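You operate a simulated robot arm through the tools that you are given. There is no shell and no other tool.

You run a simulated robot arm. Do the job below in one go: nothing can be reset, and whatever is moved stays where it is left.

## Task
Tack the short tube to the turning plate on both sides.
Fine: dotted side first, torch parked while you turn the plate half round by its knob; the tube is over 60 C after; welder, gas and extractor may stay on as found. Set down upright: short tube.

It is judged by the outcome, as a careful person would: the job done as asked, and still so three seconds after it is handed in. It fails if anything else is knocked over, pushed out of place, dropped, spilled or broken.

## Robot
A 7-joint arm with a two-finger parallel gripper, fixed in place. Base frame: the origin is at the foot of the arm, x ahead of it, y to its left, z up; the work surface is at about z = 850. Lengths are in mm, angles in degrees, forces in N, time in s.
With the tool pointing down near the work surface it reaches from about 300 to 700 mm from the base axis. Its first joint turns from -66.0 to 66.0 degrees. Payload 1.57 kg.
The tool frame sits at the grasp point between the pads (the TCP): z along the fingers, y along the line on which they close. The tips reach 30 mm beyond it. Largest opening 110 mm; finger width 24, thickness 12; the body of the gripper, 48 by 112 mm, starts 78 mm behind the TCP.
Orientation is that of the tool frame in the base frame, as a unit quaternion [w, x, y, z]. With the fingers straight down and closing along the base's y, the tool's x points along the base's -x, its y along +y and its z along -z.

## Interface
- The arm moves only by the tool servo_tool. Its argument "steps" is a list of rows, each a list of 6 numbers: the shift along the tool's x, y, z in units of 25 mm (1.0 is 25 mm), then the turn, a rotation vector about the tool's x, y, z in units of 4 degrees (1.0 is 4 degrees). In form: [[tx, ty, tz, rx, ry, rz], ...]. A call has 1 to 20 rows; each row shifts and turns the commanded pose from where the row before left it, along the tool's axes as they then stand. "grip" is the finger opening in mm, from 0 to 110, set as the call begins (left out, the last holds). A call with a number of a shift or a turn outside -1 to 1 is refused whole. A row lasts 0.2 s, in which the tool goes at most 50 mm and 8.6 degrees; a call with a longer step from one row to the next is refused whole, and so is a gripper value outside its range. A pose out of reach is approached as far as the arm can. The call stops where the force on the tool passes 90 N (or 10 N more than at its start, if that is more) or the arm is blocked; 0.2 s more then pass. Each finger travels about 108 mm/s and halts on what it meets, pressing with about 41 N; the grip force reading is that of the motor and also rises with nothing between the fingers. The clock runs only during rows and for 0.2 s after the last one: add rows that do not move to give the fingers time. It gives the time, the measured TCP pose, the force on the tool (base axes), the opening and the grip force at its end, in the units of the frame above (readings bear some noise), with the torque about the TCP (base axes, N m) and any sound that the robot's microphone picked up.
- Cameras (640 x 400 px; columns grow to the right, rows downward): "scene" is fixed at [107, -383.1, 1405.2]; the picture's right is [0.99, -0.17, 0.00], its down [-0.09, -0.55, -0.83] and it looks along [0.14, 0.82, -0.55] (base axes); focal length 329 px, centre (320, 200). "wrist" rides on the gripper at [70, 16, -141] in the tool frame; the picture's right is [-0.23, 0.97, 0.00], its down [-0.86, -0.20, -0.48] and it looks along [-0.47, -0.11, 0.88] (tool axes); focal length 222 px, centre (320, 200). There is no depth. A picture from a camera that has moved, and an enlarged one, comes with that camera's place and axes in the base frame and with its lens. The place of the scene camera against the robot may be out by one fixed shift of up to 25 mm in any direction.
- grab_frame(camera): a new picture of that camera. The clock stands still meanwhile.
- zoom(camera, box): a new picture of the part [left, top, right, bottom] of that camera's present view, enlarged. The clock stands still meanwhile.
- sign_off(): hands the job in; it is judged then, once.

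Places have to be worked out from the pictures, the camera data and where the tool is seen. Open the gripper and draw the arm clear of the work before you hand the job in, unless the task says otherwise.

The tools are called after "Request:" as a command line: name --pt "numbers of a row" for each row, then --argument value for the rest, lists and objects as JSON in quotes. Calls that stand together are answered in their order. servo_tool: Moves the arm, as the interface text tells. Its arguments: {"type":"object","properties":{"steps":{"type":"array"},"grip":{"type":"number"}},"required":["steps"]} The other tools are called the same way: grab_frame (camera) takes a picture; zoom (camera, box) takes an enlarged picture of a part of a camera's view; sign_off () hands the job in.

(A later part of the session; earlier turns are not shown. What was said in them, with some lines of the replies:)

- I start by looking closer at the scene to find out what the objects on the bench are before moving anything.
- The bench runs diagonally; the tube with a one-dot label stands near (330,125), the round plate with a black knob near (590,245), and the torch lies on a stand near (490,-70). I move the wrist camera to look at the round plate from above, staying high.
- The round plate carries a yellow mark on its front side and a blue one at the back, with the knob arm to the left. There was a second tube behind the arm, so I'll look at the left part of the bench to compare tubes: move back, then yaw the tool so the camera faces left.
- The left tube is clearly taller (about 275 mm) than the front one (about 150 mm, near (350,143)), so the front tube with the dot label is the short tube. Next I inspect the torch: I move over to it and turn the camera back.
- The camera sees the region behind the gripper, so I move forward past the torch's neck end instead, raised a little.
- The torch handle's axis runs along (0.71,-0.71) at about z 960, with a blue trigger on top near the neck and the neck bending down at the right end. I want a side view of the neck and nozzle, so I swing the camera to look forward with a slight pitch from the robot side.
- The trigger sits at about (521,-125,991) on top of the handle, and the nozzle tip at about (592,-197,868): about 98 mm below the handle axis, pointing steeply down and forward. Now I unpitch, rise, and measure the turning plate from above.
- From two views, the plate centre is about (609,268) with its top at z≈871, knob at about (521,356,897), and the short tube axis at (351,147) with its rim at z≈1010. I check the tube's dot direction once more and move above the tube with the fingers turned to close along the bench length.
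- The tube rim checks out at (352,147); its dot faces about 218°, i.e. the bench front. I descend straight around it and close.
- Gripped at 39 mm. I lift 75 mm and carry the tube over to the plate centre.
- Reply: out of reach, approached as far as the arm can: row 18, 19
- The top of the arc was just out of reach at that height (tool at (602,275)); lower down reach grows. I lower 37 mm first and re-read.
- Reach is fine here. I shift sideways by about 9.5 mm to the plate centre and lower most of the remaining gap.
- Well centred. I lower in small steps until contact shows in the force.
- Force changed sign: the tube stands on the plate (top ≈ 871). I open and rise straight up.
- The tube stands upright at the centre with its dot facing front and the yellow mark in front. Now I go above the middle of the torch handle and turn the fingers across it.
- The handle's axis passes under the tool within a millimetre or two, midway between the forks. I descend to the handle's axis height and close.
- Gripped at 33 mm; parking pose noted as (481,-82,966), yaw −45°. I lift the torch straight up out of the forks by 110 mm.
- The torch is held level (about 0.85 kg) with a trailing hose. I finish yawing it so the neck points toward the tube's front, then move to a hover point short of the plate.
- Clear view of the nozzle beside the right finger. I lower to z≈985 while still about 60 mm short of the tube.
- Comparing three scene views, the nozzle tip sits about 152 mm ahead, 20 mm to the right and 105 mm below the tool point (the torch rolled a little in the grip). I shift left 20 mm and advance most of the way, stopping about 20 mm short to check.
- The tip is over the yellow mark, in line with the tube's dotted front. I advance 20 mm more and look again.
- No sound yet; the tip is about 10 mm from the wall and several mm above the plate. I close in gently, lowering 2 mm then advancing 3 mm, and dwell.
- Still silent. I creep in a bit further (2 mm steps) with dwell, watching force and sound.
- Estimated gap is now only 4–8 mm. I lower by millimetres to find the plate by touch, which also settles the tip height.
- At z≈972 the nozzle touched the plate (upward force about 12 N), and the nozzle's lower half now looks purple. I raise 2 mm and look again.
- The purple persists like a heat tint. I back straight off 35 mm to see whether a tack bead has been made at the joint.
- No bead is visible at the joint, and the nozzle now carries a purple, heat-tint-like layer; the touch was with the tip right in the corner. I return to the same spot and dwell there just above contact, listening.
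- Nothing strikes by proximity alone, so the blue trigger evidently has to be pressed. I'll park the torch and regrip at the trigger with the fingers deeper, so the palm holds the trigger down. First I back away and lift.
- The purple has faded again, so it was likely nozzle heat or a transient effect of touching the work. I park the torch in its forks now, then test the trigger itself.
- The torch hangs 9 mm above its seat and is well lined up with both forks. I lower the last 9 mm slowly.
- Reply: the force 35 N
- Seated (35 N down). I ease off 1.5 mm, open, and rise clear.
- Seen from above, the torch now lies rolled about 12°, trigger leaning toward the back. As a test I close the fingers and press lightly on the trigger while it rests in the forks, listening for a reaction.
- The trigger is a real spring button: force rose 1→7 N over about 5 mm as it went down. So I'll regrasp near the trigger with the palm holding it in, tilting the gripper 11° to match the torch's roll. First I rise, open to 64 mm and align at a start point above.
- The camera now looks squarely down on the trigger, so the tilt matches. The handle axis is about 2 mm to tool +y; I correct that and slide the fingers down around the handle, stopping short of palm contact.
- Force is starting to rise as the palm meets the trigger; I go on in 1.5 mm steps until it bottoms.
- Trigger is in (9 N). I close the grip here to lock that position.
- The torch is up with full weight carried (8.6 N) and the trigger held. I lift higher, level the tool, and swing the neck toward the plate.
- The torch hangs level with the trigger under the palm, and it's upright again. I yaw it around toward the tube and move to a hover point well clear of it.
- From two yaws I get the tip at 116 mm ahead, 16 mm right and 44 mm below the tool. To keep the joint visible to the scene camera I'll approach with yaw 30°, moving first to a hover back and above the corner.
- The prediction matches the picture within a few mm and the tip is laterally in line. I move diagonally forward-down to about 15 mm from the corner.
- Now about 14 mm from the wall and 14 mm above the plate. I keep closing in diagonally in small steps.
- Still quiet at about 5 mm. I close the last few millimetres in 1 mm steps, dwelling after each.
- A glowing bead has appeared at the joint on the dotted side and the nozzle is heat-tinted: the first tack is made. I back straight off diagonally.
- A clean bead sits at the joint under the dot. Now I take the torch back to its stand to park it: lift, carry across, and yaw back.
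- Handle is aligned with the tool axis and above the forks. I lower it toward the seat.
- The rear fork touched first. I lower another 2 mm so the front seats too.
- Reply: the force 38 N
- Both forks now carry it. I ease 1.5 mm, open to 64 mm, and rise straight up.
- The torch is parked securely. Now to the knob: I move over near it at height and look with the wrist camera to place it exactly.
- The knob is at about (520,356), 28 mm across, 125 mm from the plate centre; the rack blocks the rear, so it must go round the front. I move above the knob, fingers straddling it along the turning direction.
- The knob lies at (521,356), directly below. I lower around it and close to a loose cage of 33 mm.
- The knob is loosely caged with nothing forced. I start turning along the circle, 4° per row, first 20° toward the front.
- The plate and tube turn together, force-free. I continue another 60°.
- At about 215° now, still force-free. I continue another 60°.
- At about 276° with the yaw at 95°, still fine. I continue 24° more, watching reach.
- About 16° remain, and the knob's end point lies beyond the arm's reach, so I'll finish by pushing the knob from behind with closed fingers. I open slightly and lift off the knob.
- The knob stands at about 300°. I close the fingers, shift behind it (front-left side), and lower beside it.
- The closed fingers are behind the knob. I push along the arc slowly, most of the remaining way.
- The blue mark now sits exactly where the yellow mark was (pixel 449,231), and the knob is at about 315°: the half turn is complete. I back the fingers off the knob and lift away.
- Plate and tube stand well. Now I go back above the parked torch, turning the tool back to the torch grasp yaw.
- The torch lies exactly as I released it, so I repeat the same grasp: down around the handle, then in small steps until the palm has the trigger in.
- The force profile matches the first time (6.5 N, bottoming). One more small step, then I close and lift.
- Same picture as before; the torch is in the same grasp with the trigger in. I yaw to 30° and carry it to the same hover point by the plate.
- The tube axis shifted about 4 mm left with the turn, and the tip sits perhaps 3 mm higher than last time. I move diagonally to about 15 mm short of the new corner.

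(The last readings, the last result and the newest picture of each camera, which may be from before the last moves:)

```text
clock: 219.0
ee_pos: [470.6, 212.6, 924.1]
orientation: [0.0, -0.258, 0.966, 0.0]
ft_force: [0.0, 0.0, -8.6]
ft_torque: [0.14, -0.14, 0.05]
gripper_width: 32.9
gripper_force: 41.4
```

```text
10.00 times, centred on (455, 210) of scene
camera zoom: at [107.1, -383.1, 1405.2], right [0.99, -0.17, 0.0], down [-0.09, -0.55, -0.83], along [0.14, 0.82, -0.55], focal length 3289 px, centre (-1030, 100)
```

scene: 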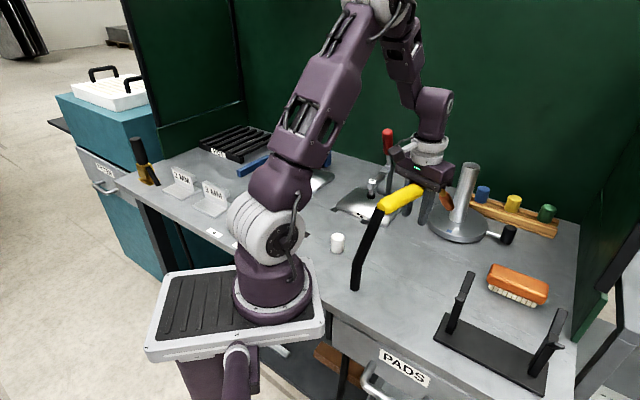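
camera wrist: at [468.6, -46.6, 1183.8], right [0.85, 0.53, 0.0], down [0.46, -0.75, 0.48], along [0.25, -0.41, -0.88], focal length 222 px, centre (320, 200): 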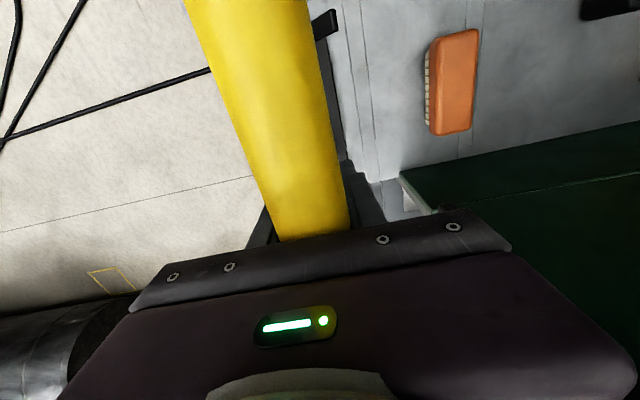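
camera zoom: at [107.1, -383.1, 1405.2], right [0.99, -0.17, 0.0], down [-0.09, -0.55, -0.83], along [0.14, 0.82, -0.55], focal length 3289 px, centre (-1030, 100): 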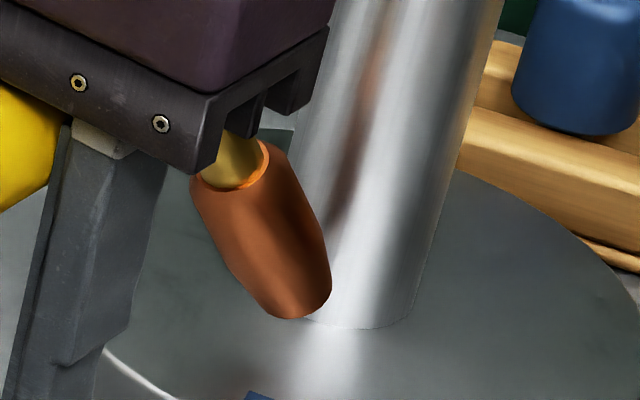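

Request:
servo_tool --pt "-0.08 0 0.09 0 0 0" --pt "0 0 0 0 0 0" --pt "0 0 0 0 0 0" --pt "0 0 0 0 0 0"

Request:
servo_tool --pt "-0.07 0 0.08 0 0 0" --pt "0 0 0 0 0 0" --pt "0 0 0 0 0 0" --pt "0 0 0 0 0 0"

Request:
zoom --camera "scene" --box '[430, 190, 480, 230]'

```text
clock: 220.0
ee_pos: [471.1, 213.6, 922.3]
orientation: [0.001, -0.258, 0.966, 0.0]
ft_force: [-0.5, 0.4, -7.4]
ft_torque: [0.14, -0.18, 0.01]
gripper_width: 32.5
gripper_force: 41.3
```

```text
clock: 221.0
ee_pos: [473.2, 213.7, 920.0]
orientation: [0.001, -0.257, 0.966, 0.0]
ft_force: [0.3, 0.6, -8.0]
ft_torque: [0.14, -0.16, -0.01]
gripper_width: 32.6
gripper_force: 40.6
```

```text
10.00 times, centred on (455, 210) of scene
camera zoom: at [107.1, -383.1, 1405.2], right [0.99, -0.17, 0.0], down [-0.09, -0.55, -0.83], along [0.14, 0.82, -0.55], focal length 3289 px, centre (-1030, 100)
```

zoom: 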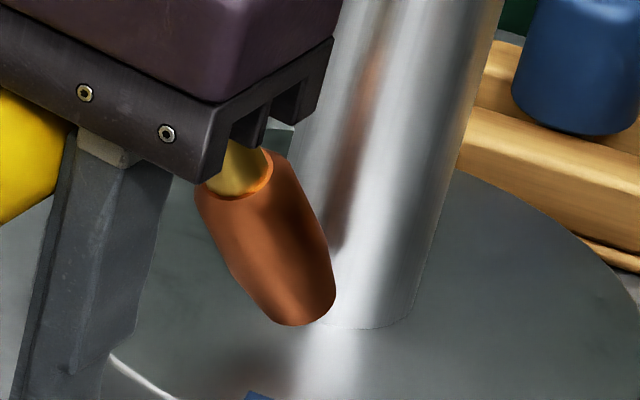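

Close now. I go on in about 1.5 mm steps with dwell.

Request:
servo_tool --pt "-0.04 0 0.06 0 0 0" --pt "0 0 0 0 0 0" --pt "0 0 0 0 0 0" --pt "0 0 0 0 0 0"

Request:
servo_tool --pt "-0.04 0 0.06 0 0 0" --pt "0 0 0 0 0 0" --pt "0 0 0 0 0 0" --pt "0 0 0 0 0 0"

Request:
zoom --camera "scene" --box '[430, 190, 480, 230]'

```text
clock: 222.0
ee_pos: [473.1, 216.5, 918.8]
orientation: [0.001, -0.258, 0.966, -0.001]
ft_force: [0.2, 0.5, -7.7]
ft_torque: [0.13, -0.18, 0.01]
gripper_width: 32.4
gripper_force: 41.0
```

```text
clock: 223.0
ee_pos: [474.9, 214.6, 917.1]
orientation: [0.001, -0.257, 0.966, 0.0]
ft_force: [-0.5, -0.3, -7.9]
ft_torque: [0.13, -0.17, -0.03]
gripper_width: 32.4
gripper_force: 41.1
```

```text
10.00 times, centred on (455, 210) of scene
camera zoom: at [107.1, -383.1, 1405.2], right [0.99, -0.17, 0.0], down [-0.09, -0.55, -0.83], along [0.14, 0.82, -0.55], focal length 3289 px, centre (-1030, 100)
```

zoom: 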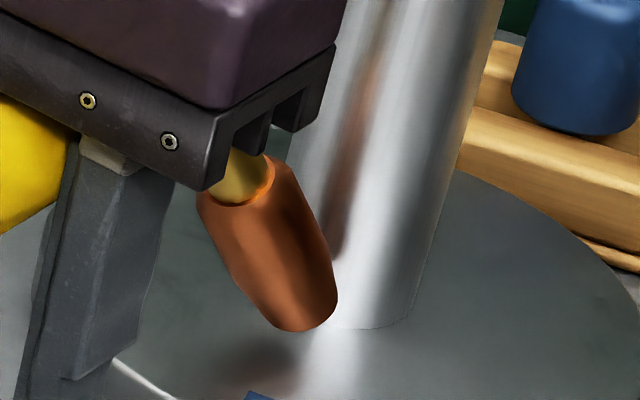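

Request:
servo_tool --pt "-0.04 0 0.01 0 0 0" --pt "0 0 0 0 0 0" --pt "0 0 0 0 0 0" --pt "0 0 0 0 0 0" --pt "0 0 0 0 0 0"

Request:
servo_tool --pt "-0.04 0 0.01 0 0 0" --pt "0 0 0 0 0 0" --pt "0 0 0 0 0 0" --pt "0 0 0 0 0 0" --pt "0 0 0 0 0 0"

Request:
zoom --camera "scene" --box '[430, 190, 480, 230]'

```text
clock: 224.2
ee_pos: [475.1, 215.4, 917.1]
orientation: [0.0, -0.258, 0.966, 0.001]
ft_force: [0.6, 0.4, -7.8]
ft_torque: [0.12, -0.21, -0.01]
gripper_width: 32.5
gripper_force: 41.0
```

```text
clock: 225.4
ee_pos: [477.7, 215.3, 917.3]
orientation: [-0.001, -0.258, 0.966, 0.0]
ft_force: [0.2, 0.0, -7.5]
ft_torque: [0.11, -0.18, 0.0]
gripper_width: 32.6
gripper_force: 40.9
```

```text
10.00 times, centred on (455, 210) of scene
camera zoom: at [107.1, -383.1, 1405.2], right [0.99, -0.17, 0.0], down [-0.09, -0.55, -0.83], along [0.14, 0.82, -0.55], focal length 3289 px, centre (-1030, 100)
```

zoom: 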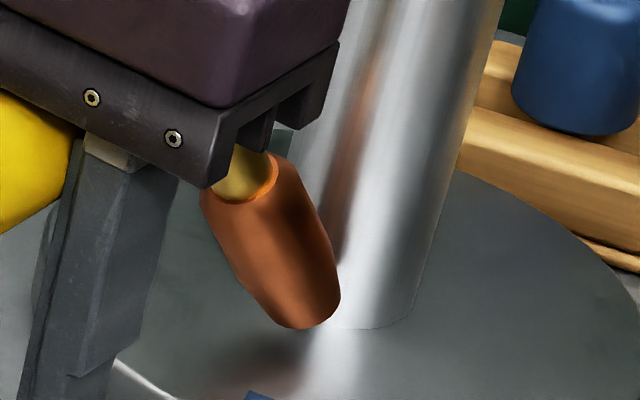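

Request:
servo_tool --pt "-0.03 0 0.05 0 0 0" --pt "0 0 0 0 0 0" --pt "0 0 0 0 0 0" --pt "0 0 0 0 0 0" --pt "0 0 0 0 0 0"

Request:
zoom --camera "scene" --box '[430, 190, 480, 230]'

```text
clock: 226.6
ee_pos: [476.3, 216.2, 915.7]
orientation: [0.0, -0.258, 0.966, 0.0]
ft_force: [0.3, 0.4, -8.6]
ft_torque: [0.11, -0.17, -0.03]
gripper_width: 32.6
gripper_force: 41.0
```

```text
10.00 times, centred on (455, 210) of scene
camera zoom: at [107.1, -383.1, 1405.2], right [0.99, -0.17, 0.0], down [-0.09, -0.55, -0.83], along [0.14, 0.82, -0.55], focal length 3289 px, centre (-1030, 100)
```

zoom: 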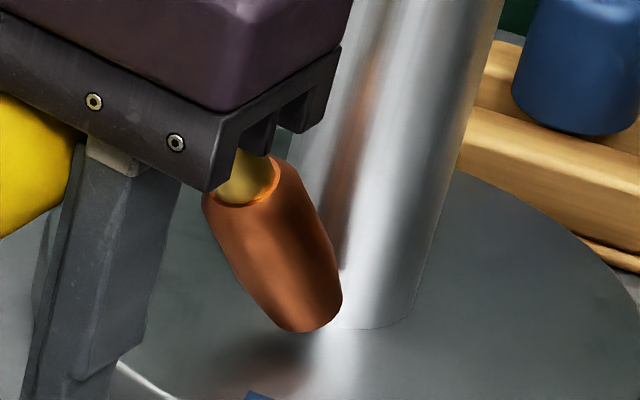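

Request:
servo_tool --pt "-0.04 0 0.04 0 0 0" --pt "0 0 0 0 0 0" --pt "0 0 0 0 0 0" --pt "0 0 0 0 0 0" --pt "0 0 0 0 0 0"

Request:
zoom --camera "scene" --box '[430, 190, 480, 230]'

```text
clock: 227.8
ee_pos: [477.4, 216.6, 915.5]
orientation: [-0.001, -0.257, 0.966, 0.0]
ft_force: [-5.0, -6.2, -7.5]
ft_torque: [0.03, -0.08, -0.46]
gripper_width: 32.8
gripper_force: 40.9
```

```text
10.00 times, centred on (455, 210) of scene
camera zoom: at [107.0, -383.2, 1405.2], right [0.99, -0.17, 0.0], down [-0.09, -0.55, -0.83], along [0.14, 0.82, -0.55], focal length 3289 px, centre (-1030, 100)
```

zoom: 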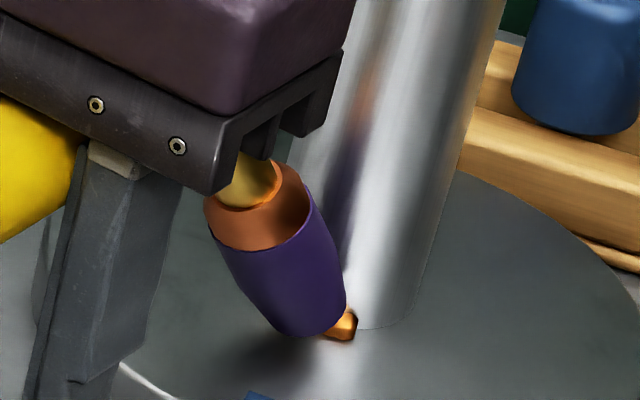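

The nozzle lightly touched the wall and a second glowing bead has appeared on this side. I back off diagonally at once and inspect.

Request:
servo_tool --pt "0.08 0 -0.06 0 0 0" --pt "0.2 0 -0.15 0 0 0" --pt "0.5 0 -0.4 0 0 0" --pt "0.6 0 -0.5 0 0 0" --pt "0.6 0 -0.6 0 0 0" --pt "0 0 -0.6 0 0 0" --pt "0 0 0 0 0 0"

Request:
zoom --camera "scene" --box '[430, 190, 480, 230]'

Request:
zoom --camera "scene" --box '[400, 150, 520, 260]'

```text
clock: 229.4
ee_pos: [435.6, 191.9, 972.8]
orientation: [0.001, -0.258, 0.966, 0.0]
ft_force: [-0.4, -1.5, -7.9]
ft_torque: [0.14, -0.16, 0.0]
gripper_width: 32.5
gripper_force: 40.6
```

```text
10.00 times, centred on (455, 210) of scene
camera zoom: at [107.1, -383.1, 1405.2], right [0.99, -0.17, 0.0], down [-0.09, -0.55, -0.83], along [0.14, 0.82, -0.55], focal length 3289 px, centre (-1030, 100)
```

zoom: 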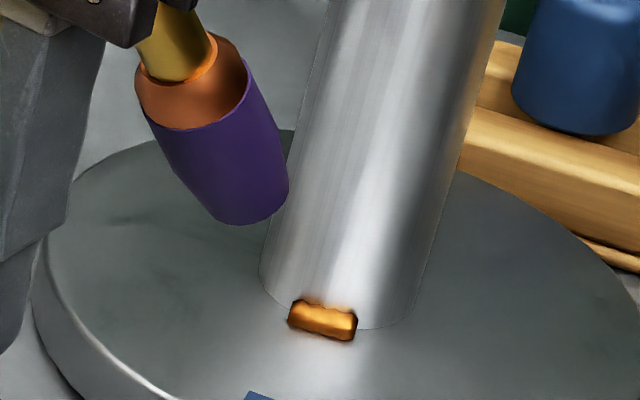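

```text
3.64 times, centred on (460, 205) of scene
camera zoom: at [107.1, -383.1, 1405.2], right [0.99, -0.17, 0.0], down [-0.09, -0.55, -0.83], along [0.14, 0.82, -0.55], focal length 1196 px, centre (-189, 182)
```

zoom: 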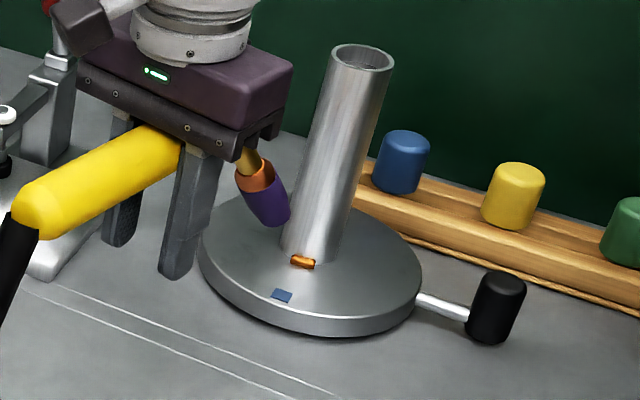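

Both tacks are in place. Now I return the torch to its stand the same way as before.

Request:
servo_tool --pt "0.3 0 -0.7 0 0 0" --pt "0.3 0 -0.7 0 0 0" --pt "0 0 -0.7 0 0 0" --pt "0 0 -0.65 0 0 0" --pt "0.2115 -0.843 0 0 0 0" --pt "0.2115 -0.843 0 0 0 0" --pt "0.2115 -0.843 0 0 0 0" --pt "0.2115 -0.843 0 0 0 0" --pt "0.2115 -0.843 0 0 0 0" --pt "0.2115 -0.843 0 0 0 0" --pt "0.2115 -0.843 0 0 0 0" --pt "0.2115 -0.843 0 0 0 0" --pt "0.2115 -0.843 0 0 0 0" --pt "0.2115 -0.843 0 0 0 0" --pt "0.2115 -0.843 0 0 0 0" --pt "0.2115 -0.843 0 0 0 0" --pt "0.2115 -0.843 0 0 0 0" --pt "0.2115 -0.843 0 0 0 0"

Request:
servo_tool --pt "0 0 0 0 0 0.9375" --pt "0 0 0 0 0 0.9375" --pt "0 0 0 0 0 0.9375" --pt "0 0 0 0 0 0.9375" --pt "0 0 0 0 0 0.9375" --pt "0 0 0 0 0 0.9375" --pt "0 0 0 0 0 0.9375" --pt "0 0 0 0 0 0.9375" --pt "0 0 0 0 0 0.9375" --pt "0 0 0 0 0 0.9375" --pt "0 0 0 0 0 0.9375" --pt "0 0 0 0 0 0.9375" --pt "0 0 0 0 0 0.9375" --pt "0 0 0 0 0 0.9375" --pt "0 0 0 0 0 0.9375" --pt "0 0 0 0 0 0.9375" --pt "0 0 0 0 0 0.9375" --pt "0 0 0 0 0 0.9375" --pt "0 0 0 0 0 0.9375" --pt "0 0 0 0 0 0.9375"

Request:
zoom --camera "scene" --box '[400, 180, 640, 380]'

Request:
grab_frame --camera "wrist"

```text
clock: 233.2
ee_pos: [505.7, -108.1, 1040.9]
orientation: [0.0, -0.257, 0.966, 0.0]
ft_force: [0.2, -0.6, -8.1]
ft_torque: [0.12, -0.18, 0.01]
gripper_width: 32.6
gripper_force: 40.9
```

```text
clock: 237.4
ee_pos: [506.0, -106.5, 1040.5]
orientation: [-0.001, 0.385, 0.923, 0.0]
ft_force: [-0.4, 0.3, -9.1]
ft_torque: [-0.1, -0.15, 0.04]
gripper_width: 32.8
gripper_force: 40.7
```

```text
2.00 times, centred on (520, 280) of scene
camera zoom: at [107.1, -383.2, 1405.2], right [0.99, -0.17, 0.0], down [-0.09, -0.55, -0.83], along [0.14, 0.82, -0.55], focal length 658 px, centre (-80, 40)
```

zoom: 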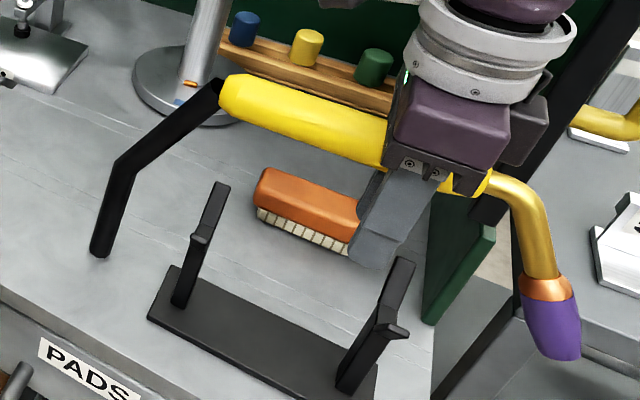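

```text
taken
camera wrist: at [468.6, -46.6, 1183.4], right [0.85, 0.52, 0.0], down [0.46, -0.75, 0.48], along [0.25, -0.41, -0.88], focal length 222 px, centre (320, 200)
```

wrist: 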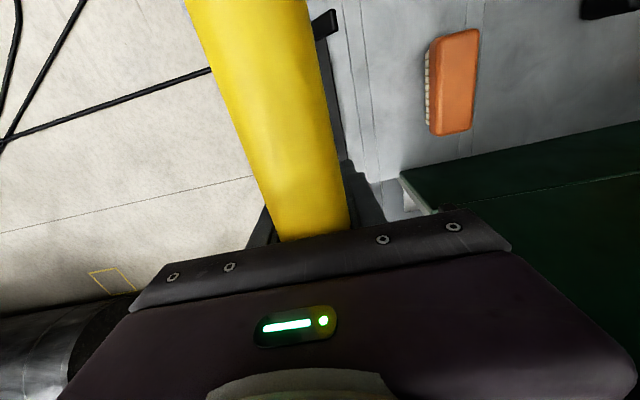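

Alignment matches the lift-off picture. I lower to just above the seat, then settle it gently.

Request:
servo_tool --pt "0 0 0.7 0 0 0" --pt "0 0 0.7 0 0 0" --pt "0 0 0.7 0 0 0" --pt "0 0 0.7 0 0 0" --pt "0 0 0.7 0 0 0" --pt "0 0 0.6 0 0 0" --pt "0 0 0.4 0 0 0" --pt "0 0 0.3 0 0 0" --pt "0 0 0 0 0 0"

Request:
servo_tool --pt "0 0 0.1 0 0 0" --pt "0 0 0.1 0 0 0" --pt "0 0 0.06 0 0 0" --pt "0 0 0 0 0 0"

Request:
servo_tool --pt "0 0 0.06 0 0 0" --pt "0 0 0.04 0 0 0" --pt "0 0 0 0 0 0"

Request:
zoom --camera "scene" --box '[400, 220, 640, 400]'

```text
clock: 239.4
ee_pos: [505.8, -107.6, 919.9]
orientation: [0.0, 0.384, 0.923, 0.0]
ft_force: [0.4, 0.4, -9.2]
ft_torque: [-0.11, -0.19, -0.01]
gripper_width: 32.5
gripper_force: 40.9
```

```text
clock: 240.4
ee_pos: [504.7, -108.7, 914.4]
orientation: [0.0, 0.384, 0.924, 0.0]
ft_force: [0.1, -0.1, -8.7]
ft_torque: [-0.13, -0.15, -0.02]
gripper_width: 32.2
gripper_force: 40.6
```

```text
clock: 241.2
ee_pos: [505.9, -107.7, 912.4]
orientation: [0.0, 0.383, 0.924, 0.0]
ft_force: [0.4, 0.3, -8.6]
ft_torque: [-0.14, -0.15, 0.02]
gripper_width: 32.9
gripper_force: 40.7
```

```text
2.22 times, centred on (520, 310) of scene
camera zoom: at [107.1, -383.2, 1405.2], right [0.99, -0.17, 0.0], down [-0.09, -0.55, -0.83], along [0.14, 0.82, -0.55], focal length 731 px, centre (-124, -44)
```

zoom: 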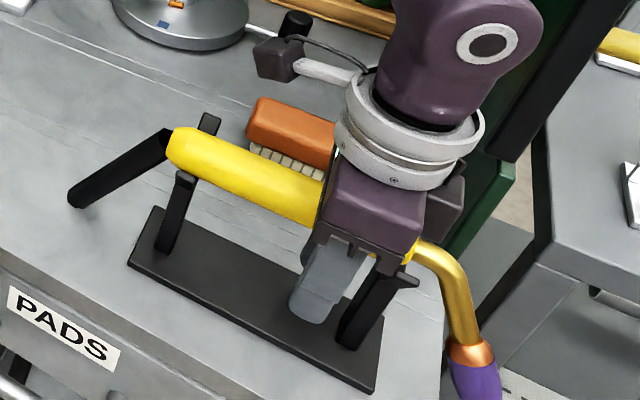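

Request:
servo_tool --pt "0 0 0.05 0 0 0" --pt "0 0 0.05 0 0 0" --pt "0 0 0 0 0 0"

Request:
servo_tool --pt "0 0 0.04 0 0 0" --pt "0 0 0 0 0 0"

```text
clock: 242.0
ee_pos: [504.8, -108.7, 910.5]
orientation: [0.0, 0.384, 0.923, 0.0]
ft_force: [-0.2, -0.4, -8.5]
ft_torque: [-0.12, -0.14, 0.02]
gripper_width: 32.6
gripper_force: 40.4
```

```text
clock: 242.6
ee_pos: [504.8, -108.6, 909.7]
orientation: [0.0, 0.384, 0.923, -0.001]
ft_force: [0.9, -1.2, -1.8]
ft_torque: [0.36, 0.38, -0.08]
gripper_width: 32.6
gripper_force: 40.8
```

Contact is beginning at the rear fork; 2 mm more seats the front.

Request:
servo_tool --pt "0 0 0.05 0 0 0" --pt "0 0 0.03 0 0 0" --pt "0 0 0 0 0 0"

```text
clock: 243.4
ee_pos: [504.9, -107.8, 908.0]
orientation: [0.001, 0.384, 0.924, 0.0]
ft_force: [-9.2, -0.3, 43.0]
ft_torque: [-0.17, -0.58, 0.02]
gripper_width: 32.9
gripper_force: 40.4
```

Seated on both forks (43 N). I ease up slightly, open, and rise.

Request:
servo_tool --pt "0 0 -0.06 0 0 0" --pt "0 0 0 0 0 0"

Request:
servo_tool --pt "0 0 0 0 0 0" --pt "0 0 0 0 0 0" --pt "0 0 -0.3 0 0 0" --pt "0 0 -0.7 0 0 0" --pt "0 0 -0.7 0 0 0" --pt "0 0 -0.7 0 0 0" --pt "0 0 -0.7 0 0 0" --pt "0 0 -0.7 0 0 0" --pt "0 0 -0.7 0 0 0" --pt "0 0 -0.8 0 0 0" --pt "0 0 -0.8 0 0 0" --pt "0 0 -0.8 0 0 0" --grip 64

Request:
zoom --camera "scene" --box '[400, 220, 640, 400]'

Request:
zoom --camera "wrist" --box '[240, 0, 440, 220]'

```text
clock: 244.0
ee_pos: [504.9, -108.0, 908.3]
orientation: [0.0, 0.383, 0.924, -0.001]
ft_force: [0.4, -4.7, 10.4]
ft_torque: [-0.41, -0.66, -0.08]
gripper_width: 32.4
gripper_force: 41.0
```

```text
clock: 246.6
ee_pos: [505.4, -108.2, 1082.3]
orientation: [0.0, 0.384, 0.923, -0.001]
ft_force: [-0.5, 0.2, -0.5]
ft_torque: [0.0, -0.04, -0.01]
gripper_width: 63.9
gripper_force: 0.2
```

```text
2.22 times, centred on (520, 310) of scene
camera zoom: at [107.0, -383.1, 1405.2], right [0.99, -0.17, 0.0], down [-0.09, -0.55, -0.83], along [0.14, 0.82, -0.55], focal length 731 px, centre (-124, -44)
```

zoom: 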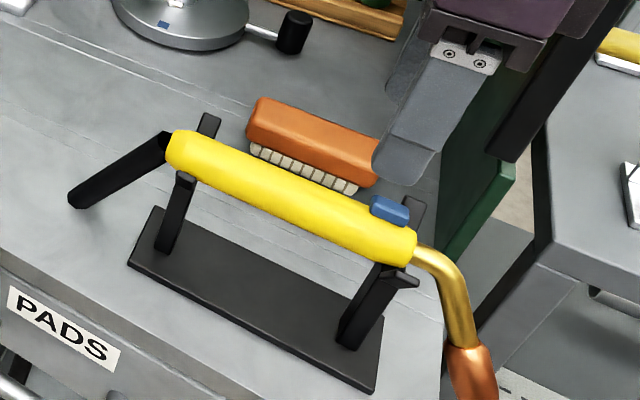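

```text
1.82 times, centred on (340, 110) of wrist
camera zoom: at [468.4, -46.5, 1223.7], right [0.85, 0.53, 0.0], down [0.46, -0.75, 0.48], along [0.25, -0.41, -0.88], focal length 404 px, centre (284, 364)
```

zoom: 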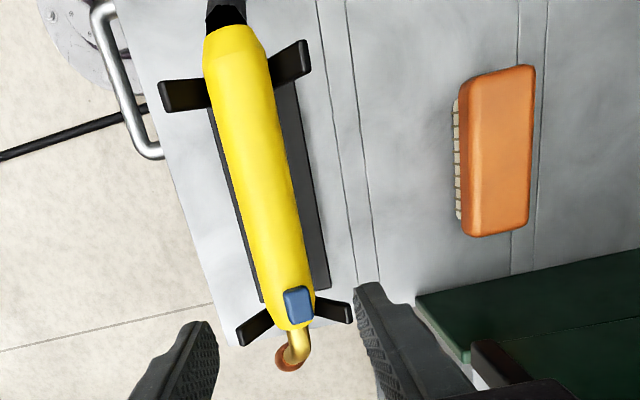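

The torch is parked in both forks, trigger released. I draw the arm back and up, clear of the work, and check everything.

Request:
servo_tool --pt "0 0 -1 0 0 0" --pt "0 0 -1 0 0 0" --pt "0.97 0 -0.2 0 0 0" --pt "0.97 0 -0.2 0 0 0" --pt "0.97 0 -0.2 0 0 0" --pt "0.97 0 -0.2 0 0 0" --pt "0.97 0 -0.2 0 0 0" --pt "0.97 0 -0.2 0 0 0" --pt "0.97 0 -0.2 0 0 0" --pt "0.97 0 -0.2 0 0 0" --pt "0.97 0 0 0 0 0" --pt "0.97 0 0 0 0 0" --pt "0 0 0 0 0 0" --grip 100

Request:
grab_frame --camera "scene"

Request:
zoom --camera "scene" --box '[400, 150, 520, 260]'

Request:
grab_frame --camera "wrist"

```text
clock: 249.4
ee_pos: [334.3, 63.4, 1170.8]
orientation: [0.0, 0.384, 0.923, 0.0]
ft_force: [-0.4, 0.4, 0.0]
ft_torque: [0.0, 0.0, -0.02]
gripper_width: 100.0
gripper_force: 0.0
```

```text
taken
```

scene: 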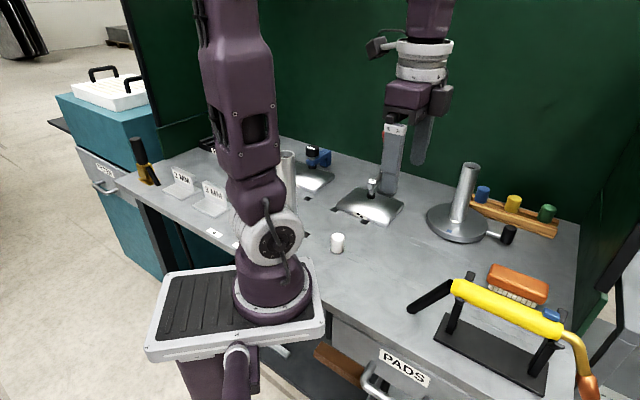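

```text
3.64 times, centred on (460, 205) of scene
camera zoom: at [107.0, -383.1, 1405.2], right [0.99, -0.17, 0.0], down [-0.09, -0.55, -0.83], along [0.14, 0.82, -0.55], focal length 1196 px, centre (-189, 182)
```

zoom: 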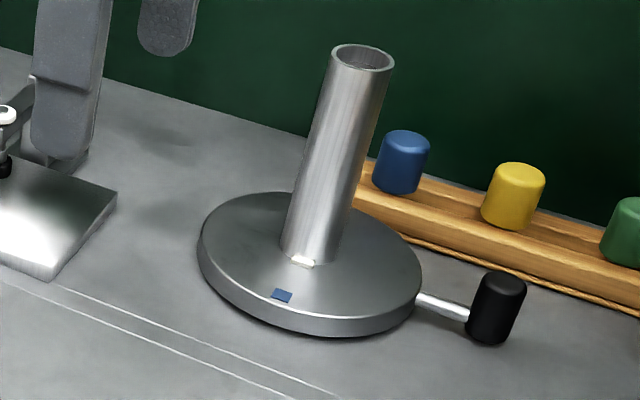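

```text
taken
camera wrist: at [297.4, 124.5, 1313.9], right [0.85, 0.53, 0.0], down [0.46, -0.75, 0.48], along [0.25, -0.41, -0.88], focal length 222 px, centre (320, 200)
```

wrist: 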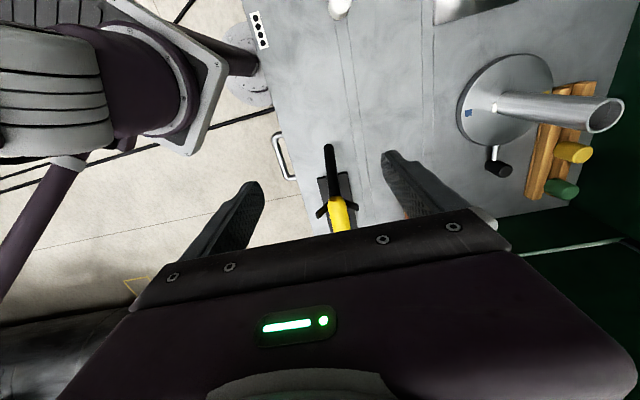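

Both tacks are cooled and visible or confirmed. The tube stands upright on the half-turned plate, the torch is parked, nothing else has moved, and the gripper is open and clear, so I hand in.

Request:
sign_off

```text
The job is handed in.
```

I tacked the short tube to the turning plate on both sides, and it is standing upright at about the centre of the plate. The job has been handed in.

- **Tacks:** I tacked the dotted side first, then the opposite side. A bead showed at the joint each time. The first is about 15° from the dot, and the second is directly opposite it.
- **Plate:** With the torch parked, I turned the plate half round by its knob. The last few degrees were beyond a proper grip, so I pushed the knob with closed fingers. The blue mark now sits where the yellow one was.
- **Torch:** It is back on its stand with the trigger released. It lies rolled roughly 10° from how I found it.
- **First torch attempt:** My first grip didn't press the trigger, and nothing was tacked. While I was checking the tip height, the nozzle touched the plate with about 12 N. It left no visible mark.
- **Second tack:** The nozzle lightly touched the tube wall (about 8 N) as the arc struck.

I saw nothing else on the bench moved or knocked over. The welder, gas and extractor are as I found them. The arm is clear of the work with the gripper open.
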